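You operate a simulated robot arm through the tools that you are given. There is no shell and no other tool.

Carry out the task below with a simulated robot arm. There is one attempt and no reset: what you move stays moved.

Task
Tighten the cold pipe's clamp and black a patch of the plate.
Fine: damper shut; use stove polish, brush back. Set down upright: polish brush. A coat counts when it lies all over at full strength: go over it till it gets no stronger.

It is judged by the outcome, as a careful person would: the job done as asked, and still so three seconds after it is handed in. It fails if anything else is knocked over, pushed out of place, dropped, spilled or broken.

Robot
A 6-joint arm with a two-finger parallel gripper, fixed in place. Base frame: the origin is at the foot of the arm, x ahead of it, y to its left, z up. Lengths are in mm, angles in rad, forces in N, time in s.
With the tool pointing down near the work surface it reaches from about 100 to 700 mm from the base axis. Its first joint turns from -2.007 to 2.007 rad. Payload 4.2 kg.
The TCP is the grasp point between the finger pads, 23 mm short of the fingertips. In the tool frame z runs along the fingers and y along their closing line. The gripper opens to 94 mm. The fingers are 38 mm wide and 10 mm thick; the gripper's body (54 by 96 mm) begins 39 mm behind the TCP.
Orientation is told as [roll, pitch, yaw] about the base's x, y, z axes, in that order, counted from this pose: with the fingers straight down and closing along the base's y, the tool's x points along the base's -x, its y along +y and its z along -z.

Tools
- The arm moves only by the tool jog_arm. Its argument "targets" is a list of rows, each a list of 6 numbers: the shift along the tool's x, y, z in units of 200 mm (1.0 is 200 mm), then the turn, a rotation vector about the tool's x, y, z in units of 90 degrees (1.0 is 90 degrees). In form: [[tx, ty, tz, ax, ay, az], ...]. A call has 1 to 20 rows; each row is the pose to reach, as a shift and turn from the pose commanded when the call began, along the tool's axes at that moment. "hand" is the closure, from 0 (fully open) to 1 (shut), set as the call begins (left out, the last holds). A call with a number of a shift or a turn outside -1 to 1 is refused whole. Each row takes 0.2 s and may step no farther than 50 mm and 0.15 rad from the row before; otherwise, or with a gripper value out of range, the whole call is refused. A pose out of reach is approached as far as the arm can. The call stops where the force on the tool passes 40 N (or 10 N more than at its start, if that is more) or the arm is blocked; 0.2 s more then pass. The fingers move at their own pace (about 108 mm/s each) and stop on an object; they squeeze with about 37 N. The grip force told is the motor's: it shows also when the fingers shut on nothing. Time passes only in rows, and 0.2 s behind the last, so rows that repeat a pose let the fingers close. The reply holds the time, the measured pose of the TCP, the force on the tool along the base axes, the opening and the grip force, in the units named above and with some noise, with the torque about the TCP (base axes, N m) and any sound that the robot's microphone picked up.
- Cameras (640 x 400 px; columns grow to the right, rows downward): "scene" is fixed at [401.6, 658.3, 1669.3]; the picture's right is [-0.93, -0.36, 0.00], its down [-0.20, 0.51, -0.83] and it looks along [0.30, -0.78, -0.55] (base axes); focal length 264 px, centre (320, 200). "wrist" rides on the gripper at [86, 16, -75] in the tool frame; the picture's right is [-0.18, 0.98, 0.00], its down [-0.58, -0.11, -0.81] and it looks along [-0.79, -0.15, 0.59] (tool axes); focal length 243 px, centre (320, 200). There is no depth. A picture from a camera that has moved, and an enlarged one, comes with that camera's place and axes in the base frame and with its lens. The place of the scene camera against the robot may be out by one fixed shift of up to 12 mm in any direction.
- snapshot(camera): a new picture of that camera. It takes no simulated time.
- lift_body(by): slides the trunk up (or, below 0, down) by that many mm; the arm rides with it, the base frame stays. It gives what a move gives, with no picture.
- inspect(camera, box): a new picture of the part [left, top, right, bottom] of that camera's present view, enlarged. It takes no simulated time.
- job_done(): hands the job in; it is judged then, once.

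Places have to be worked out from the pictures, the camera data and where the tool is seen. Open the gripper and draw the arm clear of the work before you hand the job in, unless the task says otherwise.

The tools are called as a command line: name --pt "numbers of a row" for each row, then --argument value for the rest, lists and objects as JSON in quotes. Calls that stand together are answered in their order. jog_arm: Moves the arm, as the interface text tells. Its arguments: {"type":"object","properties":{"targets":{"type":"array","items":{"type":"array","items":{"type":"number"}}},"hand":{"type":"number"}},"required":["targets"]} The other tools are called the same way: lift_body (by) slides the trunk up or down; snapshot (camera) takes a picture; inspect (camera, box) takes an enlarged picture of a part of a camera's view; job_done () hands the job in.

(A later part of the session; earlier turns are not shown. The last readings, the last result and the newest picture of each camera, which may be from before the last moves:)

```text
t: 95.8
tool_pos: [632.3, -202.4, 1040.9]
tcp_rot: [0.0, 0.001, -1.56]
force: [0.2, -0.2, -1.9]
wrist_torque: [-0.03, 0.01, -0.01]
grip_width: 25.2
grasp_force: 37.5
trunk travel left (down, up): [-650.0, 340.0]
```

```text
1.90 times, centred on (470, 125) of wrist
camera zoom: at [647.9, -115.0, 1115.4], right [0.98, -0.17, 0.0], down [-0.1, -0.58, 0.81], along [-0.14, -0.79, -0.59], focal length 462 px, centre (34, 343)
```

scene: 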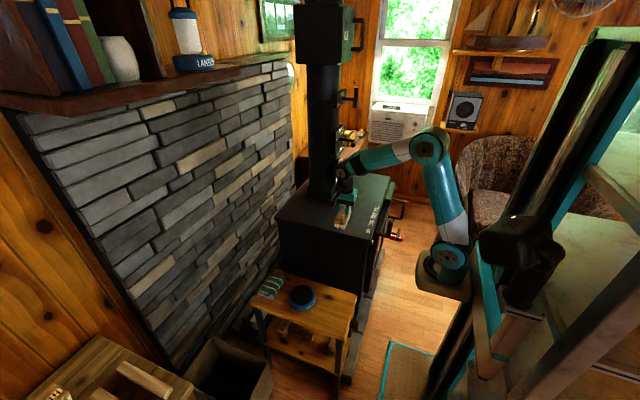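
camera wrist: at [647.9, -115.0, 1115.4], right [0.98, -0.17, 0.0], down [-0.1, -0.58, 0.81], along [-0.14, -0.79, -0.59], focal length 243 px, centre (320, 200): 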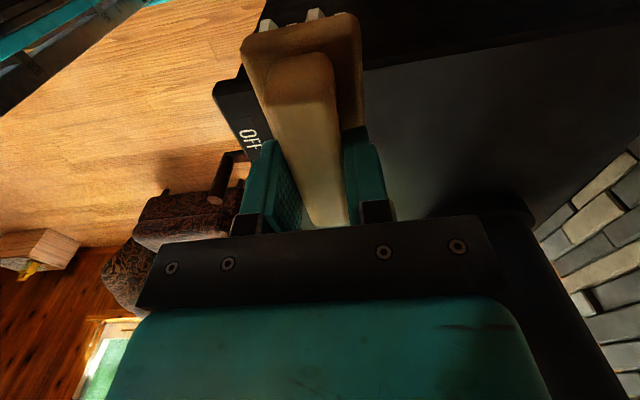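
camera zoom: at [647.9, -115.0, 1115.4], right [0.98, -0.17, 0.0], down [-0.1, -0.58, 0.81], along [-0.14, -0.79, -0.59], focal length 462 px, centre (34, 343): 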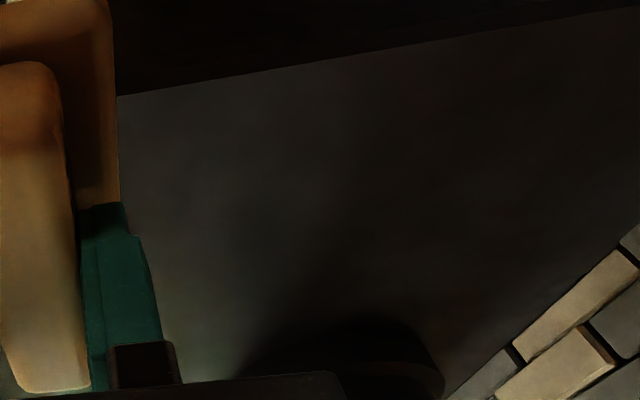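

There is no marked patch, so I'll make one on the open front of the plate, around x=580–670, y=-370, well clear of the AIR lettering. I move above it.

jog_arm --pt "-0.2 -0.03 0 0 0 0" --pt "-0.4 -0.06 0 0 0 0" --pt "-0.6 -0.09 0 0 0 0" --pt "-0.84 -0.12 0 0 0 0"

jog_arm --pt "0 0 0.15 0 0 0" --pt "0 0 0.28 0 0 0" --pt "0 0 0.35 0 0 0"

snapshot --camera "wrist"

inspect --camera "scene" --box '[290, 180, 402, 250]'

```text
t: 96.8
tool_pos: [611.8, -369.0, 1040.9]
tcp_rot: [0.002, 0.0, -1.561]
force: [0.2, 0.5, -0.4]
wrist_torque: [-0.05, 0.02, 0.02]
grip_width: 25.6
grasp_force: 36.5
trunk travel left (down, up): [-650.0, 340.0]
```

```text
t: 97.7
tool_pos: [611.4, -370.3, 971.1]
tcp_rot: [0.002, -0.001, -1.562]
force: [0.0, -0.4, -1.0]
wrist_torque: [-0.06, -0.03, -0.01]
grip_width: 25.6
grasp_force: 37.4
trunk travel left (down, up): [-650.0, 340.0]
```

```text
taken
camera wrist: at [628.3, -283.6, 1046.1], right [0.98, -0.18, 0.0], down [-0.11, -0.58, 0.81], along [-0.14, -0.79, -0.59], focal length 243 px, centre (320, 200)
```

wrist: 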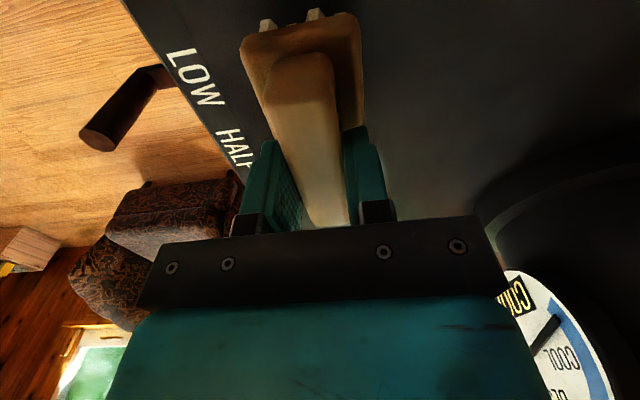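

```text
5.71 times, centred on (346, 215) of scene
camera zoom: at [401.6, 658.3, 1669.3], right [-0.93, -0.36, 0.0], down [-0.2, 0.51, -0.83], along [0.3, -0.78, -0.55], focal length 1509 px, centre (171, 114)
```

zoom: 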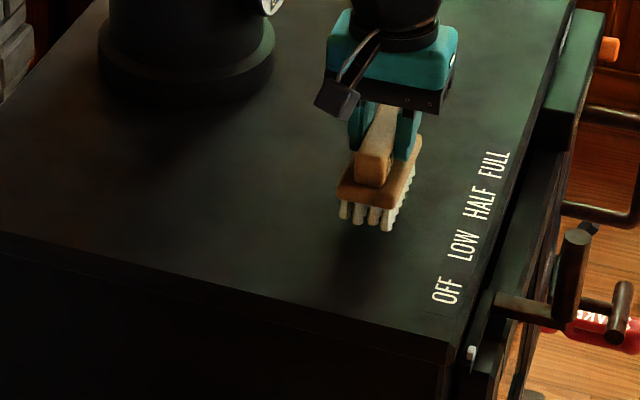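

I lower the last bit in small steps until the bristles touch.

jog_arm --pt "0 0 0.02 0 0 0" --pt "0 0 0.04 0 0 0"

jog_arm --pt "0 0 0.015 0 0 0" --pt "0 0 0.03 0 0 0"

```text
t: 98.2
tool_pos: [612.1, -371.0, 963.1]
tcp_rot: [-0.001, 0.001, -1.562]
force: [-0.1, 0.5, -0.8]
wrist_torque: [-0.01, 0.0, -0.01]
grip_width: 25.4
grasp_force: 36.7
trunk travel left (down, up): [-650.0, 340.0]
```

```text
t: 98.8
tool_pos: [611.2, -371.0, 958.0]
tcp_rot: [0.002, 0.0, -1.562]
force: [-0.7, 0.3, -1.4]
wrist_torque: [0.02, 0.0, -0.02]
grip_width: 25.6
grasp_force: 36.5
trunk travel left (down, up): [-650.0, 340.0]
```

jog_arm --pt "0 0 0.01 0 0 0" --pt "0 0 0.02 0 0 0"

inspect --camera "scene" --box '[320, 190, 384, 230]'

```text
t: 99.5
tool_pos: [610.8, -371.1, 954.8]
tcp_rot: [0.002, 0.0, -1.561]
force: [0.1, -0.6, -1.1]
wrist_torque: [0.02, 0.0, 0.0]
grip_width: 25.8
grasp_force: 36.9
trunk travel left (down, up): [-650.0, 340.0]
```

```text
10.00 times, centred on (352, 210) of scene
camera zoom: at [401.6, 658.3, 1669.3], right [-0.93, -0.36, 0.0], down [-0.2, 0.51, -0.83], along [0.3, -0.78, -0.55], focal length 2640 px, centre (0, 100)
```

zoom: 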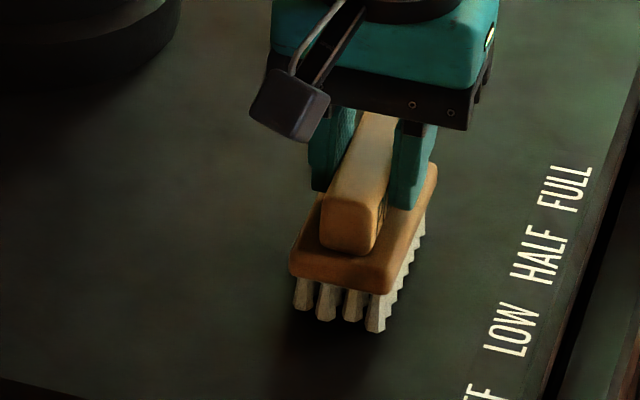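

Still just above the plate. I continue.

jog_arm --pt "0 0 0.01 0 0 0" --pt "0 0 0.02 0 0 0"

jog_arm --pt "0 0 0.008 0 0 0" --pt "0 0 0.015 0 0 0"

```text
t: 100.0
tool_pos: [610.6, -371.9, 952.0]
tcp_rot: [0.002, -0.001, -1.562]
force: [-2.4, 1.4, 14.0]
wrist_torque: [0.5, 0.32, 0.03]
grip_width: 25.4
grasp_force: 36.9
trunk travel left (down, up): [-650.0, 340.0]
```

```text
t: 100.7
tool_pos: [611.0, -371.1, 948.9]
tcp_rot: [0.004, -0.002, -1.562]
force: [-4.4, 2.6, 34.2]
wrist_torque: [0.06, 0.23, 0.01]
grip_width: 25.7
grasp_force: 37.2
trunk travel left (down, up): [-650.0, 340.0]
```

Contact began at about z=952. I ease to moderate pressure and make a first stroke along x, from 591 to 661 and back.

jog_arm --pt "0 0 -0.008 0 0 0" --pt "0 0.05 -0.008 0 0 0" --pt "0 0.1 -0.008 0 0 0" --pt "0 0.15 -0.008 0 0 0" --pt "0 0.2 -0.008 0 0 0" --pt "0 0.25 -0.008 0 0 0" --pt "0 0.2 -0.008 0 0 0" --pt "0 0.15 -0.008 0 0 0" --pt "0 0.1 -0.008 0 0 0" --pt "0 0.05 -0.008 0 0 0" --pt "0 0 -0.008 0 0 0" --pt "0 -0.05 -0.008 0 0 0" --pt "0 -0.1 -0.008 0 0 0"

inspect --camera "scene" --box '[310, 190, 390, 240]'

snapshot --camera "wrist"

```text
t: 103.5
tool_pos: [590.4, -370.9, 949.0]
tcp_rot: [0.002, -0.002, -1.562]
force: [6.8, 0.1, 19.7]
wrist_torque: [-0.15, -0.11, 0.01]
grip_width: 25.6
grasp_force: 37.3
trunk travel left (down, up): [-650.0, 340.0]
```

```text
8.00 times, centred on (350, 215) of scene
camera zoom: at [401.6, 658.3, 1669.3], right [-0.93, -0.36, 0.0], down [-0.2, 0.51, -0.83], along [0.3, -0.78, -0.55], focal length 2112 px, centre (80, 80)
```

zoom: 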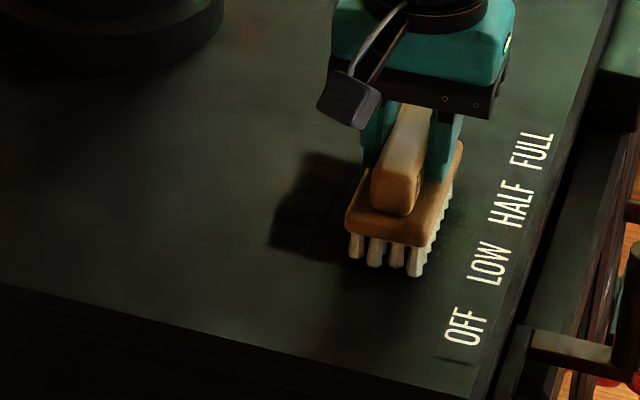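

```text
taken
camera wrist: at [607.0, -285.2, 1023.9], right [0.98, -0.18, 0.0], down [-0.11, -0.58, 0.81], along [-0.14, -0.79, -0.59], focal length 243 px, centre (320, 200)
```

wrist: 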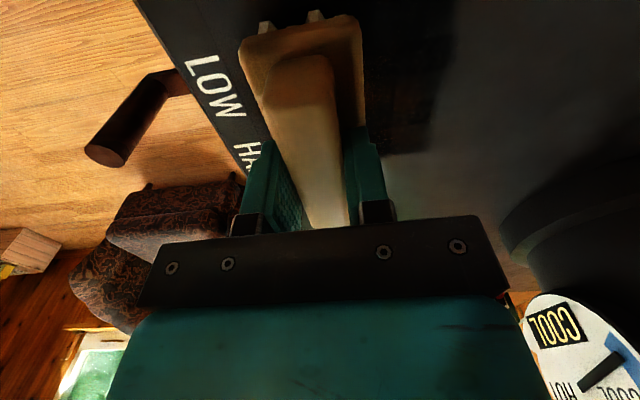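

A black patch is appearing, so the polish is loaded. I go over it several more times.

jog_arm --pt "0 0.07 0 0 0 0" --pt "0 0.14 0 0 0 0" --pt "0 0.21 0 0 0 0" --pt "0 0.28 0 0 0 0" --pt "0 0.35 0 0 0 0" --pt "0 0.28 0 0 0 0" --pt "0 0.21 0 0 0 0" --pt "0 0.14 0 0 0 0" --pt "0 0.07 0 0 0 0" --pt "0 0 0 0 0 0" --pt "0 0.07 0 0 0 0" --pt "0 0.14 0 0 0 0" --pt "0 0.21 0 0 0 0" --pt "0 0.28 0 0 0 0" --pt "0 0.35 0 0 0 0" --pt "0 0.28 0 0 0 0" --pt "0 0.21 0 0 0 0" --pt "0 0.14 0 0 0 0" --pt "0 0.07 0 0 0 0" --pt "0 0 0 0 0 0"

jog_arm --pt "0 0 -0.15 0 0 0" --pt "0.2 0 -0.3 0 0 0" --pt "0.4 0 -0.3 0 0 0" --pt "0.6 0 -0.3 0 0 0"

inspect --camera "scene" --box '[300, 180, 396, 240]'

snapshot --camera "wrist"

```text
t: 107.7
tool_pos: [589.0, -371.1, 948.9]
tcp_rot: [0.0, 0.0, -1.564]
force: [1.9, 0.9, 6.4]
wrist_torque: [-0.28, -0.19, 0.1]
grip_width: 25.5
grasp_force: 37.2
trunk travel left (down, up): [-650.0, 340.0]
```

```text
t: 108.7
tool_pos: [591.4, -248.8, 1009.6]
tcp_rot: [0.0, 0.0, -1.564]
force: [0.1, -1.2, -1.9]
wrist_torque: [0.01, -0.01, 0.01]
grip_width: 25.2
grasp_force: 37.0
trunk travel left (down, up): [-650.0, 340.0]
```

```text
6.67 times, centred on (348, 210) of scene
camera zoom: at [401.6, 658.3, 1669.3], right [-0.93, -0.36, 0.0], down [-0.2, 0.51, -0.83], along [0.3, -0.78, -0.55], focal length 1760 px, centre (133, 133)
```

zoom: 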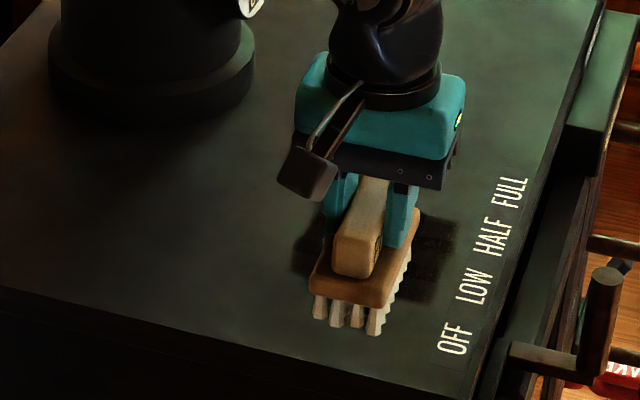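

```text
taken
camera wrist: at [607.2, -163.2, 1084.2], right [0.98, -0.18, 0.0], down [-0.1, -0.58, 0.81], along [-0.14, -0.79, -0.59], focal length 243 px, centre (320, 200)
```

wrist: 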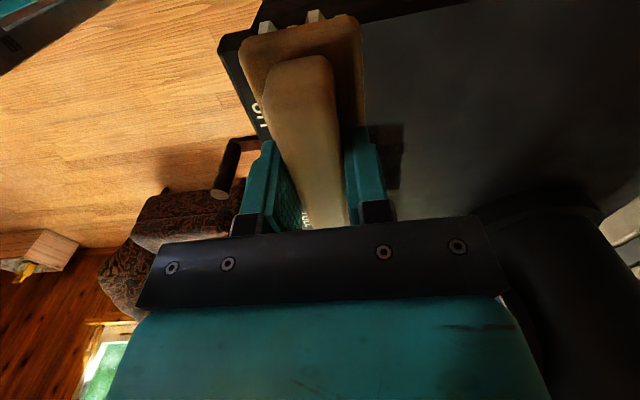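

A patch shows on both sides of the brush. I move the brush off to the front-left so the scene camera sees the patch clear.

jog_arm --pt "0.1 -0.2 -0.05 0 0 0" --pt "0.2 -0.4 -0.05 0 0 0" --pt "0.3 -0.6 -0.05 0 0 0" --pt "0.4 -0.8 -0.05 0 0 0"

inspect --camera "scene" --box '[300, 180, 396, 240]'

snapshot --camera "wrist"

```text
t: 109.7
tool_pos: [436.2, -175.5, 1021.0]
tcp_rot: [-0.002, 0.0, -1.564]
force: [0.7, 0.6, -2.2]
wrist_torque: [0.02, 0.0, 0.03]
grip_width: 25.4
grasp_force: 36.7
out of reach, approached as far as the arm can: row 4
trunk travel left (down, up): [-650.0, 340.0]
```

```text
6.67 times, centred on (348, 210) of scene
camera zoom: at [401.6, 658.3, 1669.3], right [-0.93, -0.36, 0.0], down [-0.2, 0.51, -0.83], along [0.3, -0.78, -0.55], focal length 1760 px, centre (133, 133)
```

zoom: 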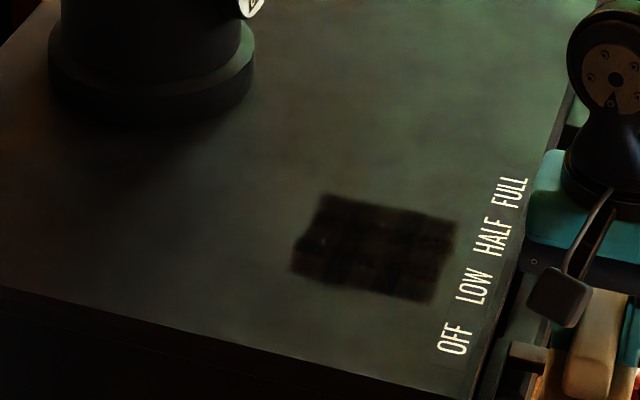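

```text
taken
camera wrist: at [452.6, -88.9, 1095.4], right [0.98, -0.18, 0.0], down [-0.1, -0.58, 0.81], along [-0.14, -0.79, -0.59], focal length 243 px, centre (320, 200)
```

wrist: 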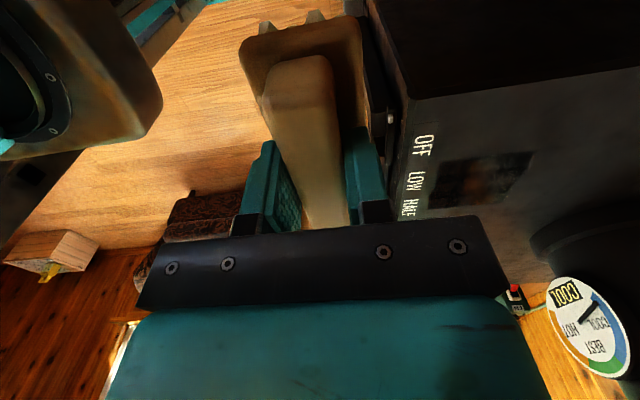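

The patch is clearly visible. I enlarge it to judge uniformity.

inspect --camera "scene" --box '[338, 205, 370, 228]'

inspect --camera "wrist" --box '[420, 140, 548, 220]'

```text
16.00 times, centred on (354, 216) of scene
camera zoom: at [401.6, 658.3, 1669.3], right [-0.93, -0.36, 0.0], down [-0.2, 0.51, -0.83], along [0.3, -0.78, -0.55], focal length 4224 px, centre (-224, -64)
```

zoom: 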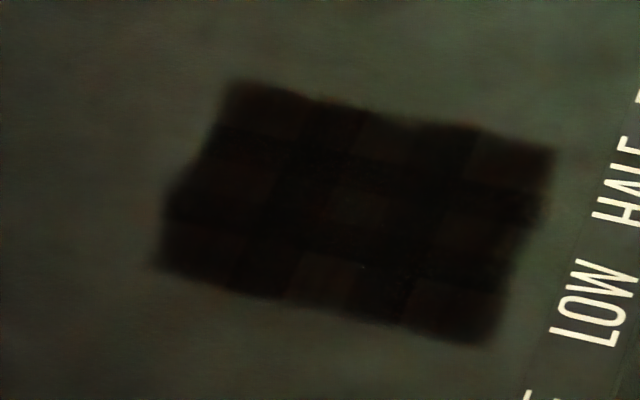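

```text
5.00 times, centred on (484, 180) of wrist
camera zoom: at [452.6, -88.9, 1095.4], right [0.98, -0.18, 0.0], down [-0.1, -0.58, 0.81], along [-0.14, -0.79, -0.59], focal length 1213 px, centre (-500, 300)
```

zoom: 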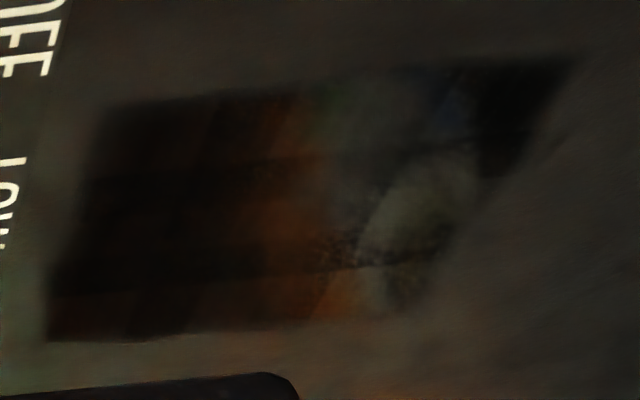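

The coat lies on but looks slightly uneven between cells. I go back and do more passes, with small sideways offsets to fill gaps between the tufts.

jog_arm --pt "-0.2 0.15 0 0 0 0" --pt "-0.4 0.3 0 0 0 0" --pt "-0.6 0.45 0 0 0 0" --pt "-0.8 0.6 0 0 0 0" --pt "-0.95 0.76 0.1 0 0 0" --pt "-0.98 0.775 0.25 0 0 0"

jog_arm --pt "0 0 0.05 0 0 0" --pt "0 0 0.08 0 0 0" --pt "0 0 0.09 0 0 0"

```text
t: 111.0
tool_pos: [590.8, -369.5, 975.1]
tcp_rot: [0.002, 0.002, -1.563]
force: [0.4, -0.1, -1.0]
wrist_torque: [-0.02, -0.03, -0.03]
grip_width: 25.4
grasp_force: 37.2
trunk travel left (down, up): [-650.0, 340.0]
```

```text
t: 111.8
tool_pos: [593.1, -370.7, 956.5]
tcp_rot: [0.001, 0.0, -1.561]
force: [-0.5, 0.4, -0.9]
wrist_torque: [-0.02, 0.0, -0.02]
grip_width: 25.5
grasp_force: 36.8
trunk travel left (down, up): [-650.0, 340.0]
```

Now down to light contact and strokes.

jog_arm --pt "0 0 0.02 0 0 0" --pt "0 0 0.035 0 0 0" --pt "0 0.07 0.035 0 0 0" --pt "0 0.14 0.035 0 0 0" --pt "0 0.21 0.035 0 0 0" --pt "0 0.28 0.035 0 0 0" --pt "0 0.35 0.035 0 0 0" --pt "0.025 0.35 0.035 0 0 0" --pt "0.025 0.28 0.035 0 0 0" --pt "0.025 0.21 0.035 0 0 0" --pt "0.025 0.14 0.035 0 0 0" --pt "0.025 0.07 0.035 0 0 0" --pt "0.025 0 0.035 0 0 0" --pt "-0.025 0 0.035 0 0 0" --pt "-0.025 0.07 0.035 0 0 0" --pt "-0.025 0.14 0.035 0 0 0" --pt "-0.025 0.21 0.035 0 0 0" --pt "-0.025 0.28 0.035 0 0 0" --pt "-0.025 0.35 0.035 0 0 0" --pt "0 0.35 0.035 0 0 0"

jog_arm --pt "0 -0.07 0 0 0 0" --pt "0 -0.14 0 0 0 0" --pt "0 -0.21 0 0 0 0" --pt "0 -0.28 0 0 0 0" --pt "0 -0.35 0 0 0 0" --pt "0.025 -0.35 0 0 0 0" --pt "0.025 -0.28 0 0 0 0" --pt "0.025 -0.21 0 0 0 0" --pt "0.025 -0.14 0 0 0 0" --pt "0.025 -0.07 0 0 0 0" --pt "0.025 0 0 0 0 0" --pt "-0.025 0 0 0 0 0" --pt "-0.025 -0.07 0 0 0 0" --pt "-0.025 -0.14 0 0 0 0" --pt "-0.025 -0.21 0 0 0 0" --pt "-0.025 -0.28 0 0 0 0" --pt "-0.025 -0.35 0 0 0 0"

```text
t: 116.0
tool_pos: [663.3, -369.3, 948.7]
tcp_rot: [-0.002, -0.001, -1.563]
force: [0.0, 0.4, -0.7]
wrist_torque: [-0.03, -0.01, 0.03]
grip_width: 25.6
grasp_force: 36.7
trunk travel left (down, up): [-650.0, 340.0]
```

```text
t: 119.7
tool_pos: [591.0, -375.2, 948.5]
tcp_rot: [0.001, 0.001, -1.561]
force: [1.1, 0.3, -1.6]
wrist_torque: [0.01, -0.02, -0.02]
grip_width: 25.4
grasp_force: 36.8
trunk travel left (down, up): [-650.0, 340.0]
```

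The force has vanished at this height, so the brush has slid up a few millimetres in the fingers. I feel for contact again.

jog_arm --pt "0 0 0.005 0 0 0" --pt "0 0 0.01 0 0 0"

inspect --camera "scene" --box '[320, 190, 384, 230]'

snapshot --camera "wrist"

```text
t: 120.2
tool_pos: [590.7, -375.7, 948.6]
tcp_rot: [0.003, 0.0, -1.561]
force: [-5.5, 2.3, 14.4]
wrist_torque: [0.31, 0.4, 0.0]
grip_width: 25.7
grasp_force: 37.3
trunk travel left (down, up): [-650.0, 340.0]
```

```text
10.00 times, centred on (352, 210) of scene
camera zoom: at [401.6, 658.3, 1669.3], right [-0.93, -0.36, 0.0], down [-0.2, 0.51, -0.83], along [0.3, -0.78, -0.55], focal length 2640 px, centre (0, 100)
```

zoom: 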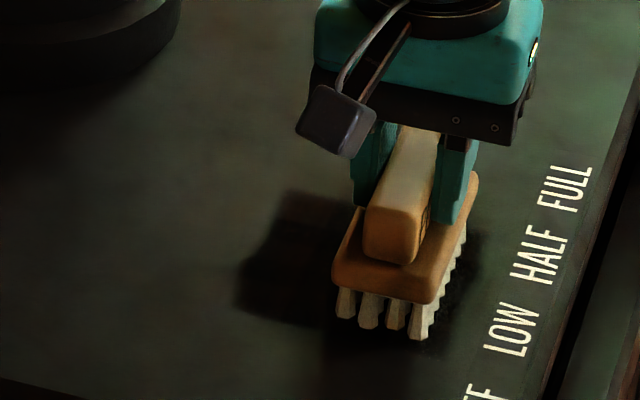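

```text
taken
camera wrist: at [607.8, -288.6, 1023.4], right [0.98, -0.18, 0.0], down [-0.11, -0.58, 0.81], along [-0.14, -0.79, -0.59], focal length 243 px, centre (320, 200)
```

wrist: 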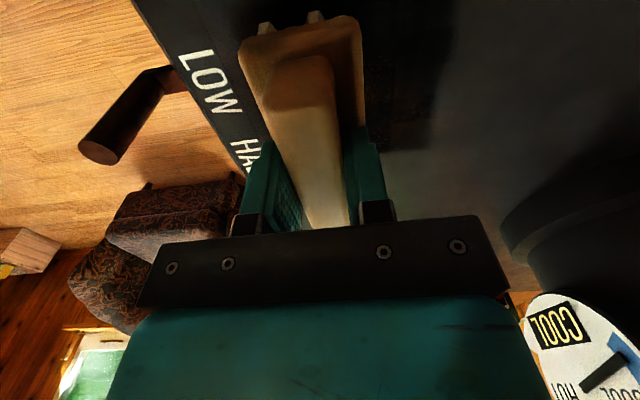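

Contact again with 14 N. I repeat the full set of strokes at this pressure.

jog_arm --pt "0 0.07 0 0 0 0" --pt "0 0.14 0 0 0 0" --pt "0 0.21 0 0 0 0" --pt "0 0.28 0 0 0 0" --pt "0 0.35 0 0 0 0" --pt "0.025 0.35 0 0 0 0" --pt "0.025 0.28 0 0 0 0" --pt "0.025 0.21 0 0 0 0" --pt "0.025 0.14 0 0 0 0" --pt "0.025 0.07 0 0 0 0" --pt "0.025 0 0 0 0 0" --pt "0.05 0 0 0 0 0" --pt "0.05 0.07 0 0 0 0" --pt "0.05 0.14 0 0 0 0" --pt "0.05 0.21 0 0 0 0" --pt "0.05 0.28 0 0 0 0" --pt "0.05 0.35 0 0 0 0" --pt "0.025 0.35 0 0 0 0"

jog_arm --pt "0 -0.07 0.005 0 0 0" --pt "0 -0.14 0.005 0 0 0" --pt "0 -0.21 0.005 0 0 0" --pt "0 -0.28 0.005 0 0 0" --pt "0 -0.35 0.005 0 0 0" --pt "0.025 -0.35 0.005 0 0 0" --pt "0.025 -0.28 0.005 0 0 0" --pt "0.025 -0.21 0.005 0 0 0" --pt "0.025 -0.14 0.005 0 0 0" --pt "0.025 -0.07 0.005 0 0 0" --pt "0.025 0 0.005 0 0 0" --pt "-0.025 0 0.005 0 0 0" --pt "-0.025 -0.07 0.005 0 0 0" --pt "-0.025 -0.14 0.005 0 0 0" --pt "-0.025 -0.21 0.005 0 0 0" --pt "-0.025 -0.28 0.005 0 0 0" --pt "-0.025 -0.35 0.005 0 0 0"

```text
t: 124.0
tool_pos: [662.3, -367.8, 947.0]
tcp_rot: [0.001, 0.0, -1.559]
force: [2.4, 4.6, 11.8]
wrist_torque: [0.49, -0.12, 0.0]
grip_width: 25.6
grasp_force: 37.1
trunk travel left (down, up): [-650.0, 340.0]
```

```text
t: 127.7
tool_pos: [592.3, -375.2, 946.1]
tcp_rot: [0.001, -0.001, -1.562]
force: [6.3, -1.6, 20.0]
wrist_torque: [0.26, -0.07, -0.11]
grip_width: 25.7
grasp_force: 37.1
trunk travel left (down, up): [-650.0, 340.0]
```

I lift and clear the brush to compare the patch.

jog_arm --pt "0 0 -0.15 0 0 0" --pt "0.1 0 -0.3 0 0 0" --pt "0.3 -0.1 -0.35 0 0 0" --pt "0.5 -0.2 -0.35 0 0 0" --pt "0.7 -0.35 -0.35 0 0 0" --pt "0.85 -0.55 -0.35 0 0 0" --pt "0.95 -0.72 -0.35 0 0 0"

inspect --camera "scene" --box '[338, 205, 370, 228]'

inspect --camera "wrist" --box '[420, 140, 548, 220]'

snapshot --camera "wrist"

```text
t: 129.2
tool_pos: [447.8, -185.9, 1015.3]
tcp_rot: [0.0, 0.001, -1.56]
force: [-0.2, 0.0, -1.8]
wrist_torque: [0.02, 0.03, 0.02]
grip_width: 25.3
grasp_force: 37.3
trunk travel left (down, up): [-650.0, 340.0]
```

```text
16.00 times, centred on (354, 216) of scene
camera zoom: at [401.6, 658.3, 1669.3], right [-0.93, -0.36, 0.0], down [-0.2, 0.51, -0.83], along [0.3, -0.78, -0.55], focal length 4224 px, centre (-224, -64)
```

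zoom: 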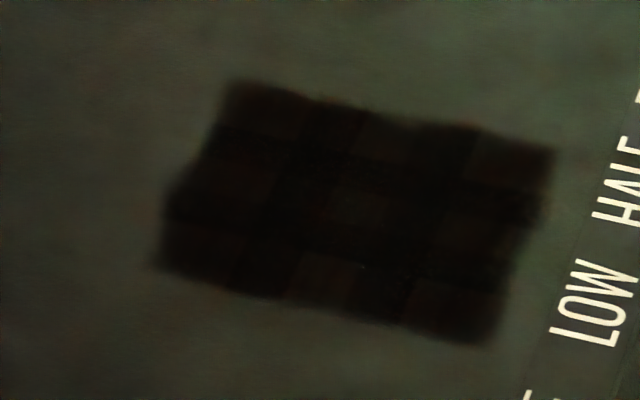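

```text
5.00 times, centred on (484, 180) of wrist
camera zoom: at [464.1, -99.5, 1090.3], right [0.98, -0.18, 0.0], down [-0.1, -0.58, 0.81], along [-0.14, -0.79, -0.59], focal length 1213 px, centre (-500, 300)
```

zoom: 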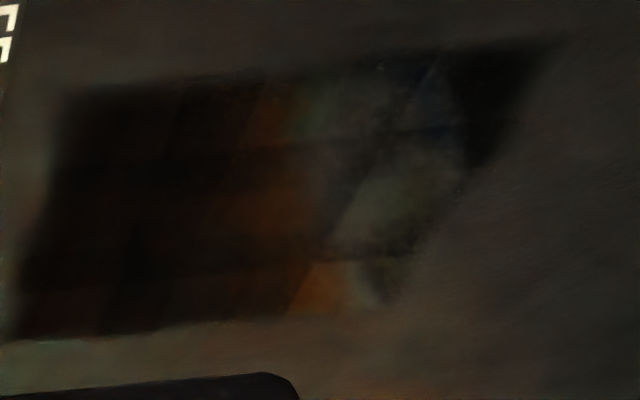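

```text
taken
camera wrist: at [464.1, -99.5, 1090.3], right [0.98, -0.18, 0.0], down [-0.1, -0.58, 0.81], along [-0.14, -0.79, -0.59], focal length 243 px, centre (320, 200)
```

wrist: 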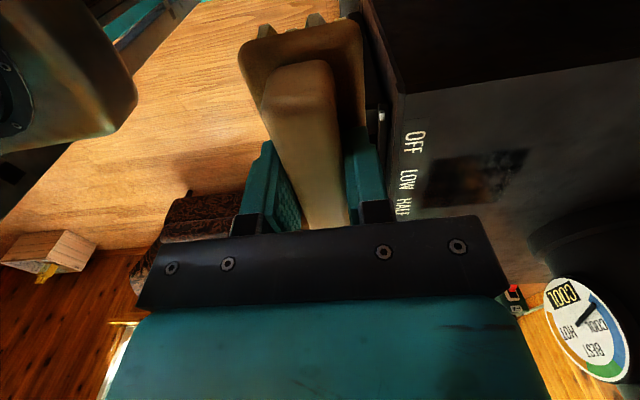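

The patch looks identical to before — either saturated or the brush ran dry. To be sure, I re-dip the brush and go over it again. First I travel back over the tin at height.

jog_arm --pt "0.2 0.1 -0.05 0 0 0" --pt "0.4 0.2 -0.1 0 0 0" --pt "0.6 0.3 -0.1 0 0 0" --pt "0.75 0.45 -0.1 0 0 0" --pt "0.82 0.65 -0.1 0 0 0" --pt "0.82 0.85 -0.1 0 0 0"

jog_arm --pt "0 0.2 0 0 0 0" --pt "0 0.4 0 0 0 0" --pt "0 0.6 0 0 0 0" --pt "0 0.67 0 0 0 0"

lift_body --by -270

snapshot --camera "wrist"

inspect --camera "scene" --box '[270, 255, 350, 305]'

```text
t: 130.7
tool_pos: [615.5, -19.9, 1033.9]
tcp_rot: [0.003, -0.001, -1.563]
force: [-0.2, 0.0, -1.0]
wrist_torque: [-0.02, -0.03, 0.01]
grip_width: 25.6
grasp_force: 37.2
trunk travel left (down, up): [-650.0, 340.0]
```

```text
t: 131.7
tool_pos: [749.2, -19.8, 1034.9]
tcp_rot: [0.003, -0.001, -1.562]
force: [0.1, -0.7, -1.2]
wrist_torque: [-0.04, 0.0, 0.01]
grip_width: 25.3
grasp_force: 37.3
trunk travel left (down, up): [-650.0, 340.0]
```

```text
t: 134.4
tool_pos: [748.9, -20.8, 764.4]
tcp_rot: [0.001, 0.001, -1.562]
force: [0.4, 1.0, -0.6]
wrist_torque: [-0.01, -0.01, -0.04]
grip_width: 25.7
grasp_force: 37.0
trunk travel left (down, up): [-380.0, 610.0]
```

```text
taken
camera wrist: at [765.5, 66.7, 839.3], right [0.98, -0.18, 0.0], down [-0.1, -0.58, 0.81], along [-0.14, -0.79, -0.59], focal length 243 px, centre (320, 200)
```

wrist: 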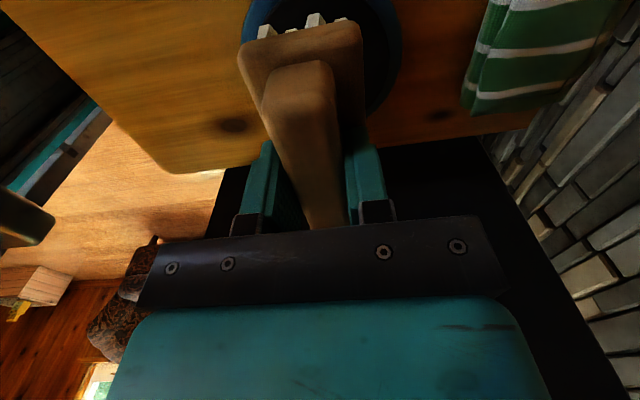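

```text
8.00 times, centred on (310, 280) of scene
camera zoom: at [401.6, 658.3, 1669.3], right [-0.93, -0.36, 0.0], down [-0.2, 0.51, -0.83], along [0.3, -0.78, -0.55], focal length 2112 px, centre (400, -440)
```

zoom: 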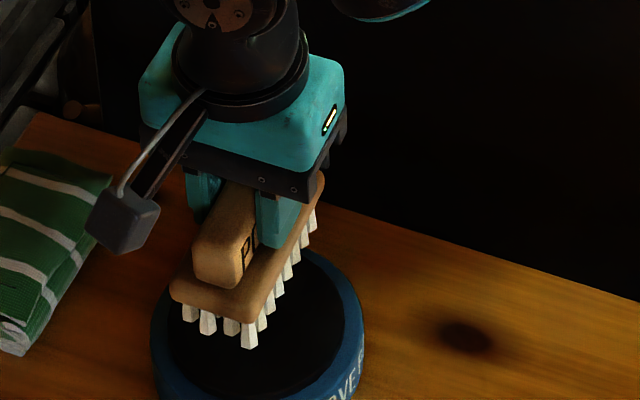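

The brush has pitched slightly in the grip (the +y end is lower); pressing flat on the polish should level it. I descend onto the polish again in steps.

jog_arm --pt "-0.006 0.015 0.1 0 0 0" --pt "-0.006 0.015 0.19 0 0 0"

jog_arm --pt "0 0 0.015 0 0 0" --pt "0 0 0.03 0 0 0"

jog_arm --pt "0 0 0.008 0 0 0" --pt "0 0 0.016 0 0 0"

```text
t: 135.0
tool_pos: [750.8, -21.6, 726.8]
tcp_rot: [0.0, -0.002, -1.561]
force: [0.0, -0.7, -1.2]
wrist_torque: [-0.01, -0.02, 0.04]
grip_width: 25.8
grasp_force: 37.3
trunk travel left (down, up): [-380.0, 610.0]
```

```text
t: 135.6
tool_pos: [751.7, -21.2, 722.1]
tcp_rot: [0.001, 0.0, -1.562]
force: [-0.4, -0.3, -1.8]
wrist_torque: [0.01, -0.01, 0.02]
grip_width: 25.3
grasp_force: 36.9
trunk travel left (down, up): [-380.0, 610.0]
```

```text
t: 136.2
tool_pos: [752.3, -20.6, 717.2]
tcp_rot: [0.001, -0.001, -1.562]
force: [0.0, -1.2, 1.0]
wrist_torque: [-0.1, 0.06, 0.04]
grip_width: 25.8
grasp_force: 37.5
trunk travel left (down, up): [-380.0, 610.0]
```

jog_arm --pt "0 0 0.008 0 0 0" --pt "0 0 0.014 0 0 0"

jog_arm --pt "0.015 0 0 0 0 0" --pt "-0.015 0 0 0 0 0" --pt "0.015 0 0 0 0 0" --pt "-0.015 0 0 0 0 0" --pt "0 0.015 0 0 0 0" --pt "0 -0.015 0 0 0 0" --pt "0 0 0 0 0 0" --pt "0 0 0 0 0 0"

snapshot --camera "wrist"

```text
t: 136.8
tool_pos: [752.2, -20.0, 717.1]
tcp_rot: [0.005, 0.0, -1.563]
force: [-4.6, -1.9, 22.9]
wrist_torque: [-0.3, 0.51, -0.09]
grip_width: 25.6
grasp_force: 36.9
trunk travel left (down, up): [-380.0, 610.0]
```

```text
t: 138.0
tool_pos: [753.5, -20.5, 716.6]
tcp_rot: [0.005, 0.003, -1.559]
force: [-1.8, 1.8, 14.2]
wrist_torque: [-0.31, 0.17, -0.06]
grip_width: 25.4
grasp_force: 37.3
trunk travel left (down, up): [-380.0, 610.0]
stopped in row 5: the force on the tool passed its limit at 41 N (the readings are from after the stop); the commanded pose is now the measured one
```

```text
taken
camera wrist: at [769.3, 65.7, 791.9], right [0.98, -0.17, 0.0], down [-0.1, -0.58, 0.81], along [-0.14, -0.79, -0.59], focal length 243 px, centre (320, 200)
```

wrist: 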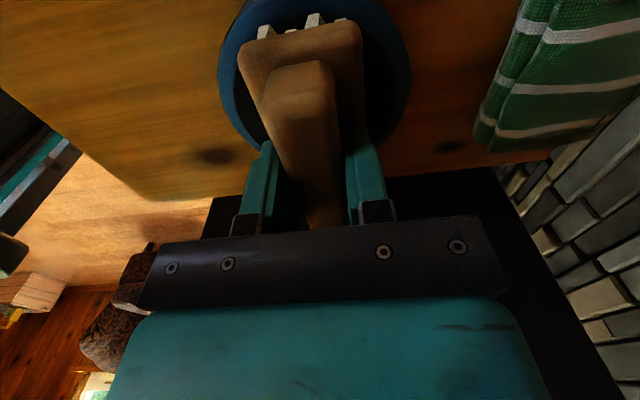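

Dipped again (it touched the ring once, which stopped the move). I lift straight up and check that the tin hasn't shifted.

jog_arm --pt "0 0 -0.05 0 0 0" --pt "0 0 -0.2 0 0 0" --pt "0 0 -0.27 0 0 0"

snapshot --camera "wrist"

inspect --camera "scene" --box '[270, 255, 350, 305]'

lift_body --by 270

```text
t: 138.8
tool_pos: [751.7, -20.7, 769.2]
tcp_rot: [0.0, 0.001, -1.56]
force: [0.2, -0.6, -1.1]
wrist_torque: [-0.03, -0.01, -0.01]
grip_width: 25.4
grasp_force: 36.9
trunk travel left (down, up): [-380.0, 610.0]
```

```text
taken
camera wrist: at [768.9, 66.0, 843.9], right [0.98, -0.17, 0.0], down [-0.1, -0.58, 0.81], along [-0.14, -0.79, -0.59], focal length 243 px, centre (320, 200)
```

wrist: 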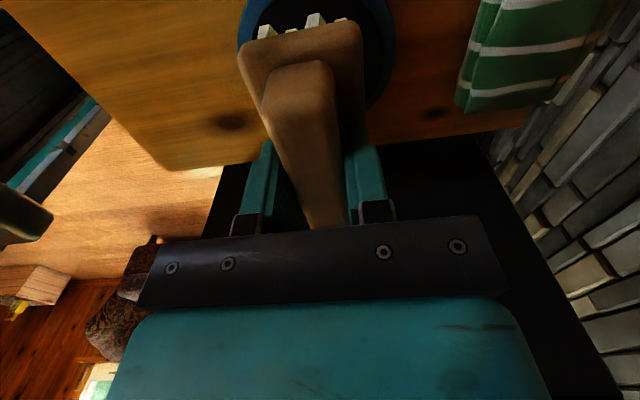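

```text
8.00 times, centred on (310, 280) of scene
camera zoom: at [401.6, 658.3, 1669.3], right [-0.93, -0.36, 0.0], down [-0.2, 0.51, -0.83], along [0.3, -0.78, -0.55], focal length 2112 px, centre (400, -440)
```

zoom: 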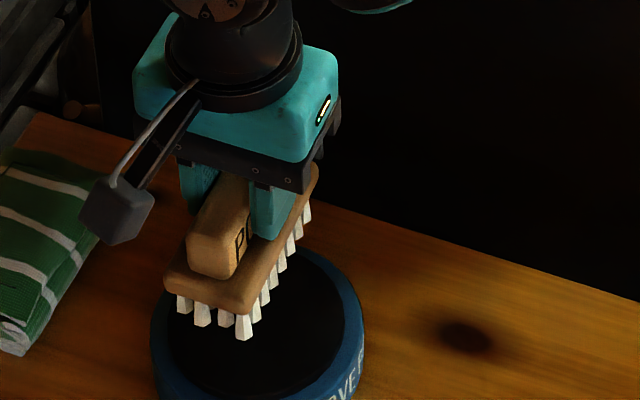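

```text
t: 141.5
tool_pos: [752.8, -20.6, 1038.5]
tcp_rot: [-0.003, 0.001, -1.558]
force: [-0.2, 0.3, -1.0]
wrist_torque: [-0.03, -0.02, 0.0]
grip_width: 25.6
grasp_force: 37.1
trunk travel left (down, up): [-650.0, 340.0]
```

The tin is unmoved. I carry the brush back over the patch.

jog_arm --pt "-0.2 -0.1 0 0 0 0" --pt "-0.4 -0.2 0 0 0 0" --pt "-0.6 -0.3 0 0 0 0" --pt "-0.8 -0.4 0 0 0 0" --pt "-1.0 -0.5 0 0 0 0"

jog_arm --pt "-0.2 -0.08 0 0 0 0" --pt "-0.4 -0.16 0 0 0 0" --pt "-0.6 -0.24 0.1 0 0 0" --pt "-0.75 -0.305 0.25 0 0 0" --pt "-0.75 -0.305 0.42 0 0 0"

```text
t: 142.7
tool_pos: [656.9, -224.0, 1041.1]
tcp_rot: [0.0, 0.0, -1.556]
force: [0.3, 0.4, -0.9]
wrist_torque: [-0.01, -0.02, 0.02]
grip_width: 25.5
grasp_force: 37.0
trunk travel left (down, up): [-650.0, 340.0]
```

```text
t: 143.9
tool_pos: [595.2, -373.3, 953.5]
tcp_rot: [0.003, 0.0, -1.557]
force: [0.2, 0.5, -0.3]
wrist_torque: [0.0, -0.02, 0.0]
grip_width: 25.5
grasp_force: 37.1
trunk travel left (down, up): [-650.0, 340.0]
```

jog_arm --pt "0.01 -0.02 0.015 0 0 0" --pt "0.01 -0.02 0.03 0 0 0"

jog_arm --pt "0 0 0.008 0 0 0" --pt "0 0 0.016 0 0 0"

```text
t: 144.5
tool_pos: [591.7, -370.1, 948.3]
tcp_rot: [0.0, 0.003, -1.558]
force: [-1.5, 0.6, -1.4]
wrist_torque: [0.02, 0.01, -0.04]
grip_width: 25.3
grasp_force: 37.3
trunk travel left (down, up): [-650.0, 340.0]
```

```text
t: 145.1
tool_pos: [592.2, -368.6, 946.7]
tcp_rot: [0.003, 0.0, -1.56]
force: [0.4, 0.8, 4.4]
wrist_torque: [0.03, 0.15, -0.02]
grip_width: 25.6
grasp_force: 36.6
trunk travel left (down, up): [-650.0, 340.0]
```

Light contact. I press about 1.5 mm more and do the stroke set again.

jog_arm --pt "0 0 0.008 0 0 0" --pt "0 0.07 0.008 0 0 0" --pt "0 0.14 0.008 0 0 0" --pt "0 0.21 0.008 0 0 0" --pt "0 0.28 0.008 0 0 0" --pt "0 0.35 0.008 0 0 0" --pt "0.02 0.35 0.008 0 0 0" --pt "0.02 0.28 0.008 0 0 0" --pt "0.02 0.21 0.008 0 0 0" --pt "0.02 0.14 0.008 0 0 0" --pt "0.02 0.07 0.008 0 0 0" --pt "0.02 0 0.008 0 0 0" --pt "-0.025 0 0.008 0 0 0" --pt "-0.025 0.07 0.008 0 0 0" --pt "-0.025 0.14 0.008 0 0 0" --pt "-0.025 0.21 0.008 0 0 0" --pt "-0.025 0.28 0.008 0 0 0" --pt "-0.025 0.35 0.008 0 0 0" --pt "0 0.35 0.008 0 0 0"

jog_arm --pt "0 -0.07 0.004 0 0 0" --pt "0 -0.14 0.004 0 0 0" --pt "0 -0.21 0.004 0 0 0" --pt "0 -0.28 0.004 0 0 0" --pt "0 -0.35 0.004 0 0 0" --pt "0 -0.28 0.004 0 0 0" --pt "0 -0.21 0.004 0 0 0" --pt "0 -0.14 0.004 0 0 0" --pt "0 -0.07 0.004 0 0 0" --pt "0 0 0.004 0 0 0" --pt "0 -0.07 0.004 0 0 0" --pt "0 -0.14 0.004 0 0 0" --pt "0 -0.21 0.004 0 0 0" --pt "0 -0.28 0.004 0 0 0" --pt "0 -0.35 0.004 0 0 0"

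jog_arm --pt "0 0 -0.15 0 0 0" --pt "0.1 0 -0.3 0 0 0" --pt "0.3 -0.1 -0.35 0 0 0" --pt "0.5 -0.2 -0.35 0 0 0" --pt "0.7 -0.35 -0.35 0 0 0" --pt "0.85 -0.55 -0.35 0 0 0" --pt "0.95 -0.72 -0.35 0 0 0"

inspect --camera "scene" --box '[338, 205, 370, 228]'

inspect --camera "wrist" --box '[420, 140, 548, 220]'

```text
t: 147.5
tool_pos: [614.0, -366.6, 945.5]
tcp_rot: [0.009, -0.004, -1.558]
force: [-3.0, 1.9, 15.6]
wrist_torque: [0.66, 0.54, 0.0]
grip_width: 25.7
grasp_force: 36.6
trunk travel left (down, up): [-650.0, 340.0]
stopped in row 11: the force on the tool passed its limit at 41 N (the readings are from after the stop); the commanded pose is now the measured one
```

```text
t: 148.4
tool_pos: [569.7, -368.8, 946.4]
tcp_rot: [0.013, -0.008, -1.558]
force: [-2.6, 0.6, 16.1]
wrist_torque: [0.84, 0.56, 0.14]
grip_width: 25.5
grasp_force: 37.0
trunk travel left (down, up): [-650.0, 340.0]
stopped in row 4: the force on the tool passed its limit at 41 N (the readings are from after the stop); the commanded pose is now the measured one
```

```text
t: 150.0
tool_pos: [433.4, -184.7, 1021.2]
tcp_rot: [0.012, -0.008, -1.557]
force: [0.4, -0.2, -1.1]
wrist_torque: [-0.03, 0.05, 0.04]
grip_width: 25.7
grasp_force: 36.7
out of reach, approached as far as the arm can: row 7
trunk travel left (down, up): [-650.0, 340.0]
```

```text
16.00 times, centred on (354, 216) of scene
camera zoom: at [401.6, 658.3, 1669.3], right [-0.93, -0.36, 0.0], down [-0.2, 0.51, -0.83], along [0.3, -0.78, -0.55], focal length 4224 px, centre (-224, -64)
```

zoom: 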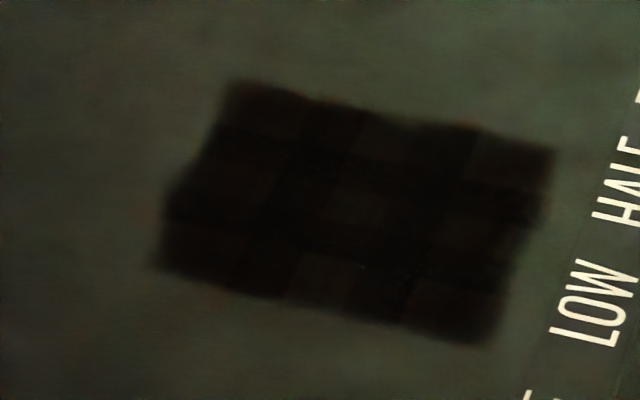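

```text
5.00 times, centred on (484, 180) of wrist
camera zoom: at [449.0, -98.6, 1096.8], right [0.98, -0.17, 0.01], down [-0.11, -0.58, 0.81], along [-0.13, -0.8, -0.59], focal length 1213 px, centre (-500, 300)
```

zoom: 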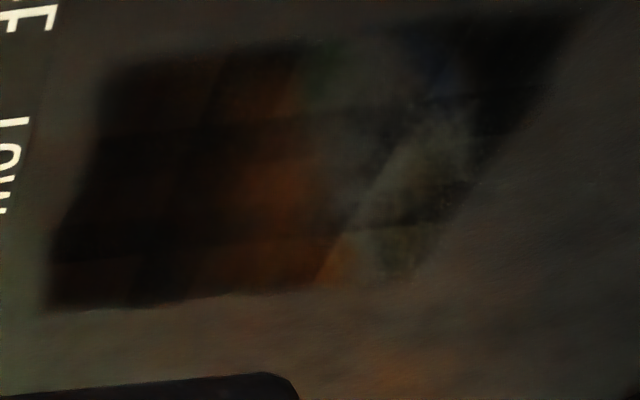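

The patch is unchanged even after a fresh load. But the torque suggests the brush was riding on one corner. I check how it sits in the grip.

snapshot --camera "wrist"

inspect --camera "scene" --box '[350, 190, 430, 240]'

```text
taken
camera wrist: at [449.0, -98.6, 1096.8], right [0.98, -0.17, 0.01], down [-0.11, -0.58, 0.81], along [-0.13, -0.8, -0.59], focal length 243 px, centre (320, 200)
```

wrist: 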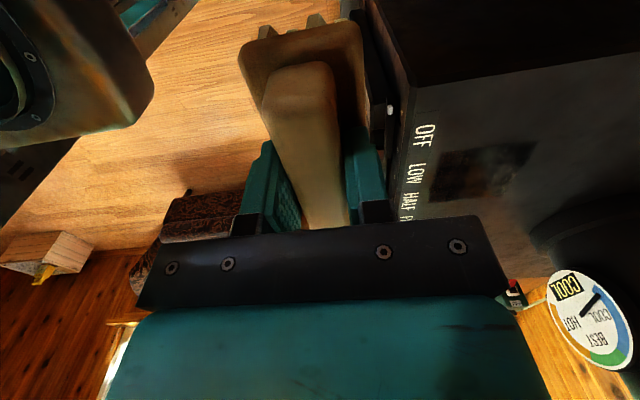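

```text
8.00 times, centred on (390, 215) of scene
camera zoom: at [401.6, 658.3, 1669.3], right [-0.93, -0.36, 0.0], down [-0.2, 0.51, -0.83], along [0.3, -0.78, -0.55], focal length 2112 px, centre (-240, 80)
```

zoom: 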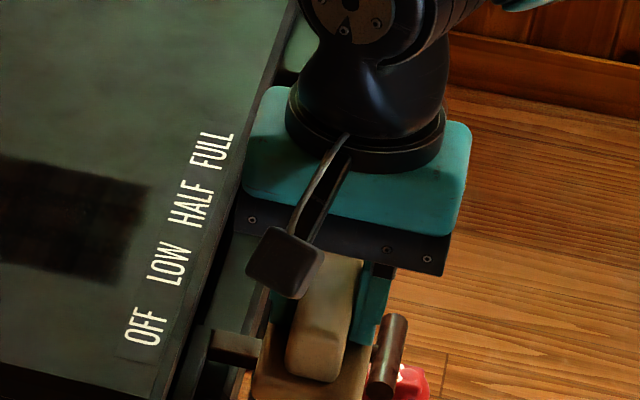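

I'll re-seat the brush: set it down flat on the patch, open, and take it again squarely. First I go back over the patch centre with the tool's small tilt removed.

jog_arm --pt "-0.1 0.18 0 0.0076 0.005 0" --pt "-0.25 0.36 0 0.0076 0.005 0" --pt "-0.42 0.53 0 0.0076 0.005 0" --pt "-0.6 0.7 0 0.0076 0.005 0" --pt "-0.78 0.85 0 0.0076 0.005 0" --pt "-0.94 0.93 0.05 0.0076 0.005 0" --pt "-0.94 0.93 0.25 0.0076 0.005 0"

jog_arm --pt "0 0 0.05 0 0 0" --pt "0 0 0.09 0 0 0" --pt "0 0 0.105 0 0 0"

```text
t: 151.6
tool_pos: [624.9, -371.7, 973.9]
tcp_rot: [0.001, 0.001, -1.557]
force: [-0.1, 0.5, -0.7]
wrist_torque: [0.0, -0.04, -0.01]
grip_width: 25.5
grasp_force: 36.8
trunk travel left (down, up): [-650.0, 340.0]
```

```text
t: 152.4
tool_pos: [625.7, -370.3, 952.5]
tcp_rot: [0.002, 0.003, -1.559]
force: [1.0, -0.8, -1.0]
wrist_torque: [-0.01, -0.01, 0.01]
grip_width: 25.5
grasp_force: 37.3
trunk travel left (down, up): [-650.0, 340.0]
```

jog_arm --pt "0 0 0.01 0 0 0" --pt "0 0 0.02 0 0 0" --pt "0 0 0.028 0 0 0"

inspect --camera "scene" --box '[316, 187, 380, 227]'

```text
t: 153.2
tool_pos: [625.0, -369.7, 946.0]
tcp_rot: [0.002, 0.003, -1.558]
force: [0.0, 1.2, -1.6]
wrist_torque: [0.02, -0.01, 0.02]
grip_width: 25.5
grasp_force: 37.1
trunk travel left (down, up): [-650.0, 340.0]
```

```text
10.00 times, centred on (348, 207) of scene
camera zoom: at [401.6, 658.3, 1669.3], right [-0.93, -0.36, 0.0], down [-0.2, 0.51, -0.83], along [0.3, -0.78, -0.55], focal length 2640 px, centre (40, 130)
```

zoom: 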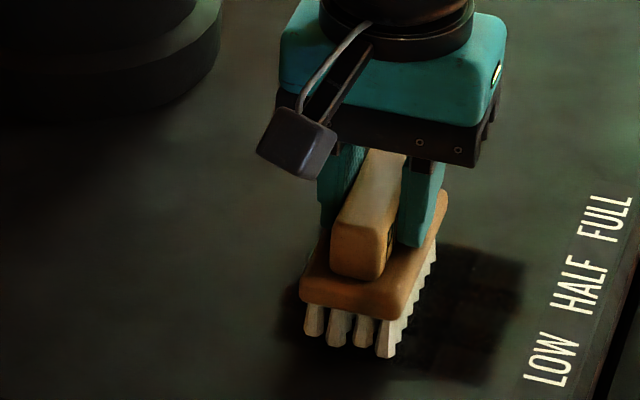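

Still a hair off the plate. I continue down until it touches.

jog_arm --pt "0 0 0.006 0 0 0" --pt "0 0 0.012 0 0 0"

jog_arm --pt "0 0 0.004 0 0 0" --pt "0 0 0.008 0 0 0"

```text
t: 153.8
tool_pos: [624.8, -370.0, 946.3]
tcp_rot: [0.001, 0.001, -1.559]
force: [0.1, 1.0, 6.9]
wrist_torque: [-0.25, 0.18, -0.05]
grip_width: 25.5
grasp_force: 36.9
trunk travel left (down, up): [-650.0, 340.0]
```

```text
t: 154.4
tool_pos: [623.5, -370.8, 946.3]
tcp_rot: [0.004, -0.001, -1.56]
force: [-0.5, -0.1, 19.6]
wrist_torque: [-0.52, 0.27, -0.01]
grip_width: 25.5
grasp_force: 36.8
trunk travel left (down, up): [-650.0, 340.0]
```

Touching. I ease the pressure, open the fingers so it settles flat, then look.

jog_arm --pt "0 0 -0.007 0 0 0" --pt "0 0 -0.007 0 0 0"

jog_arm --pt "0 0 0 0 0 0" --pt "0 0 0 0 0 0" --pt "0 0 0 0 0 0" --hand 0.5

snapshot --camera "wrist"

inspect --camera "scene" --box '[316, 187, 380, 227]'

```text
t: 155.0
tool_pos: [625.2, -369.6, 946.4]
tcp_rot: [0.004, 0.002, -1.557]
force: [4.1, 0.2, 16.0]
wrist_torque: [-0.76, -0.06, 0.18]
grip_width: 25.3
grasp_force: 37.1
trunk travel left (down, up): [-650.0, 340.0]
```

```text
t: 155.8
tool_pos: [624.0, -370.0, 945.8]
tcp_rot: [0.001, 0.002, -1.559]
force: [1.3, 1.3, 16.7]
wrist_torque: [-0.07, 0.09, -0.02]
grip_width: 43.5
grasp_force: 0.1
trunk travel left (down, up): [-650.0, 340.0]
```

```text
taken
camera wrist: at [640.5, -283.5, 1020.9], right [0.99, -0.17, 0.0], down [-0.1, -0.58, 0.81], along [-0.14, -0.79, -0.59], focal length 243 px, centre (320, 200)
```

wrist: 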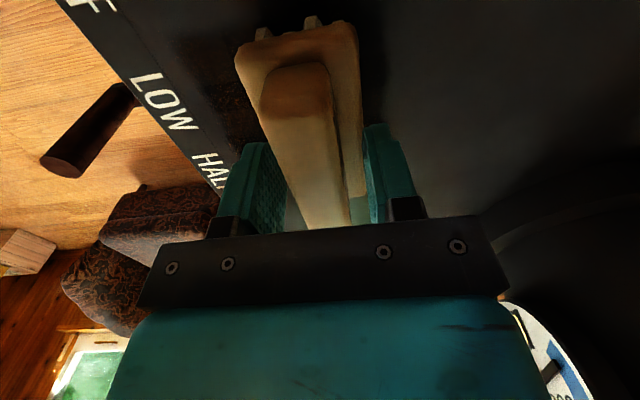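

```text
10.00 times, centred on (348, 207) of scene
camera zoom: at [401.6, 658.3, 1669.3], right [-0.93, -0.36, 0.0], down [-0.2, 0.51, -0.83], along [0.3, -0.78, -0.55], focal length 2640 px, centre (40, 130)
```

zoom: 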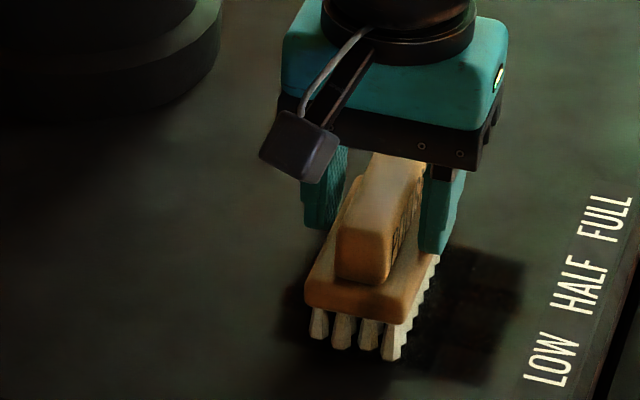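

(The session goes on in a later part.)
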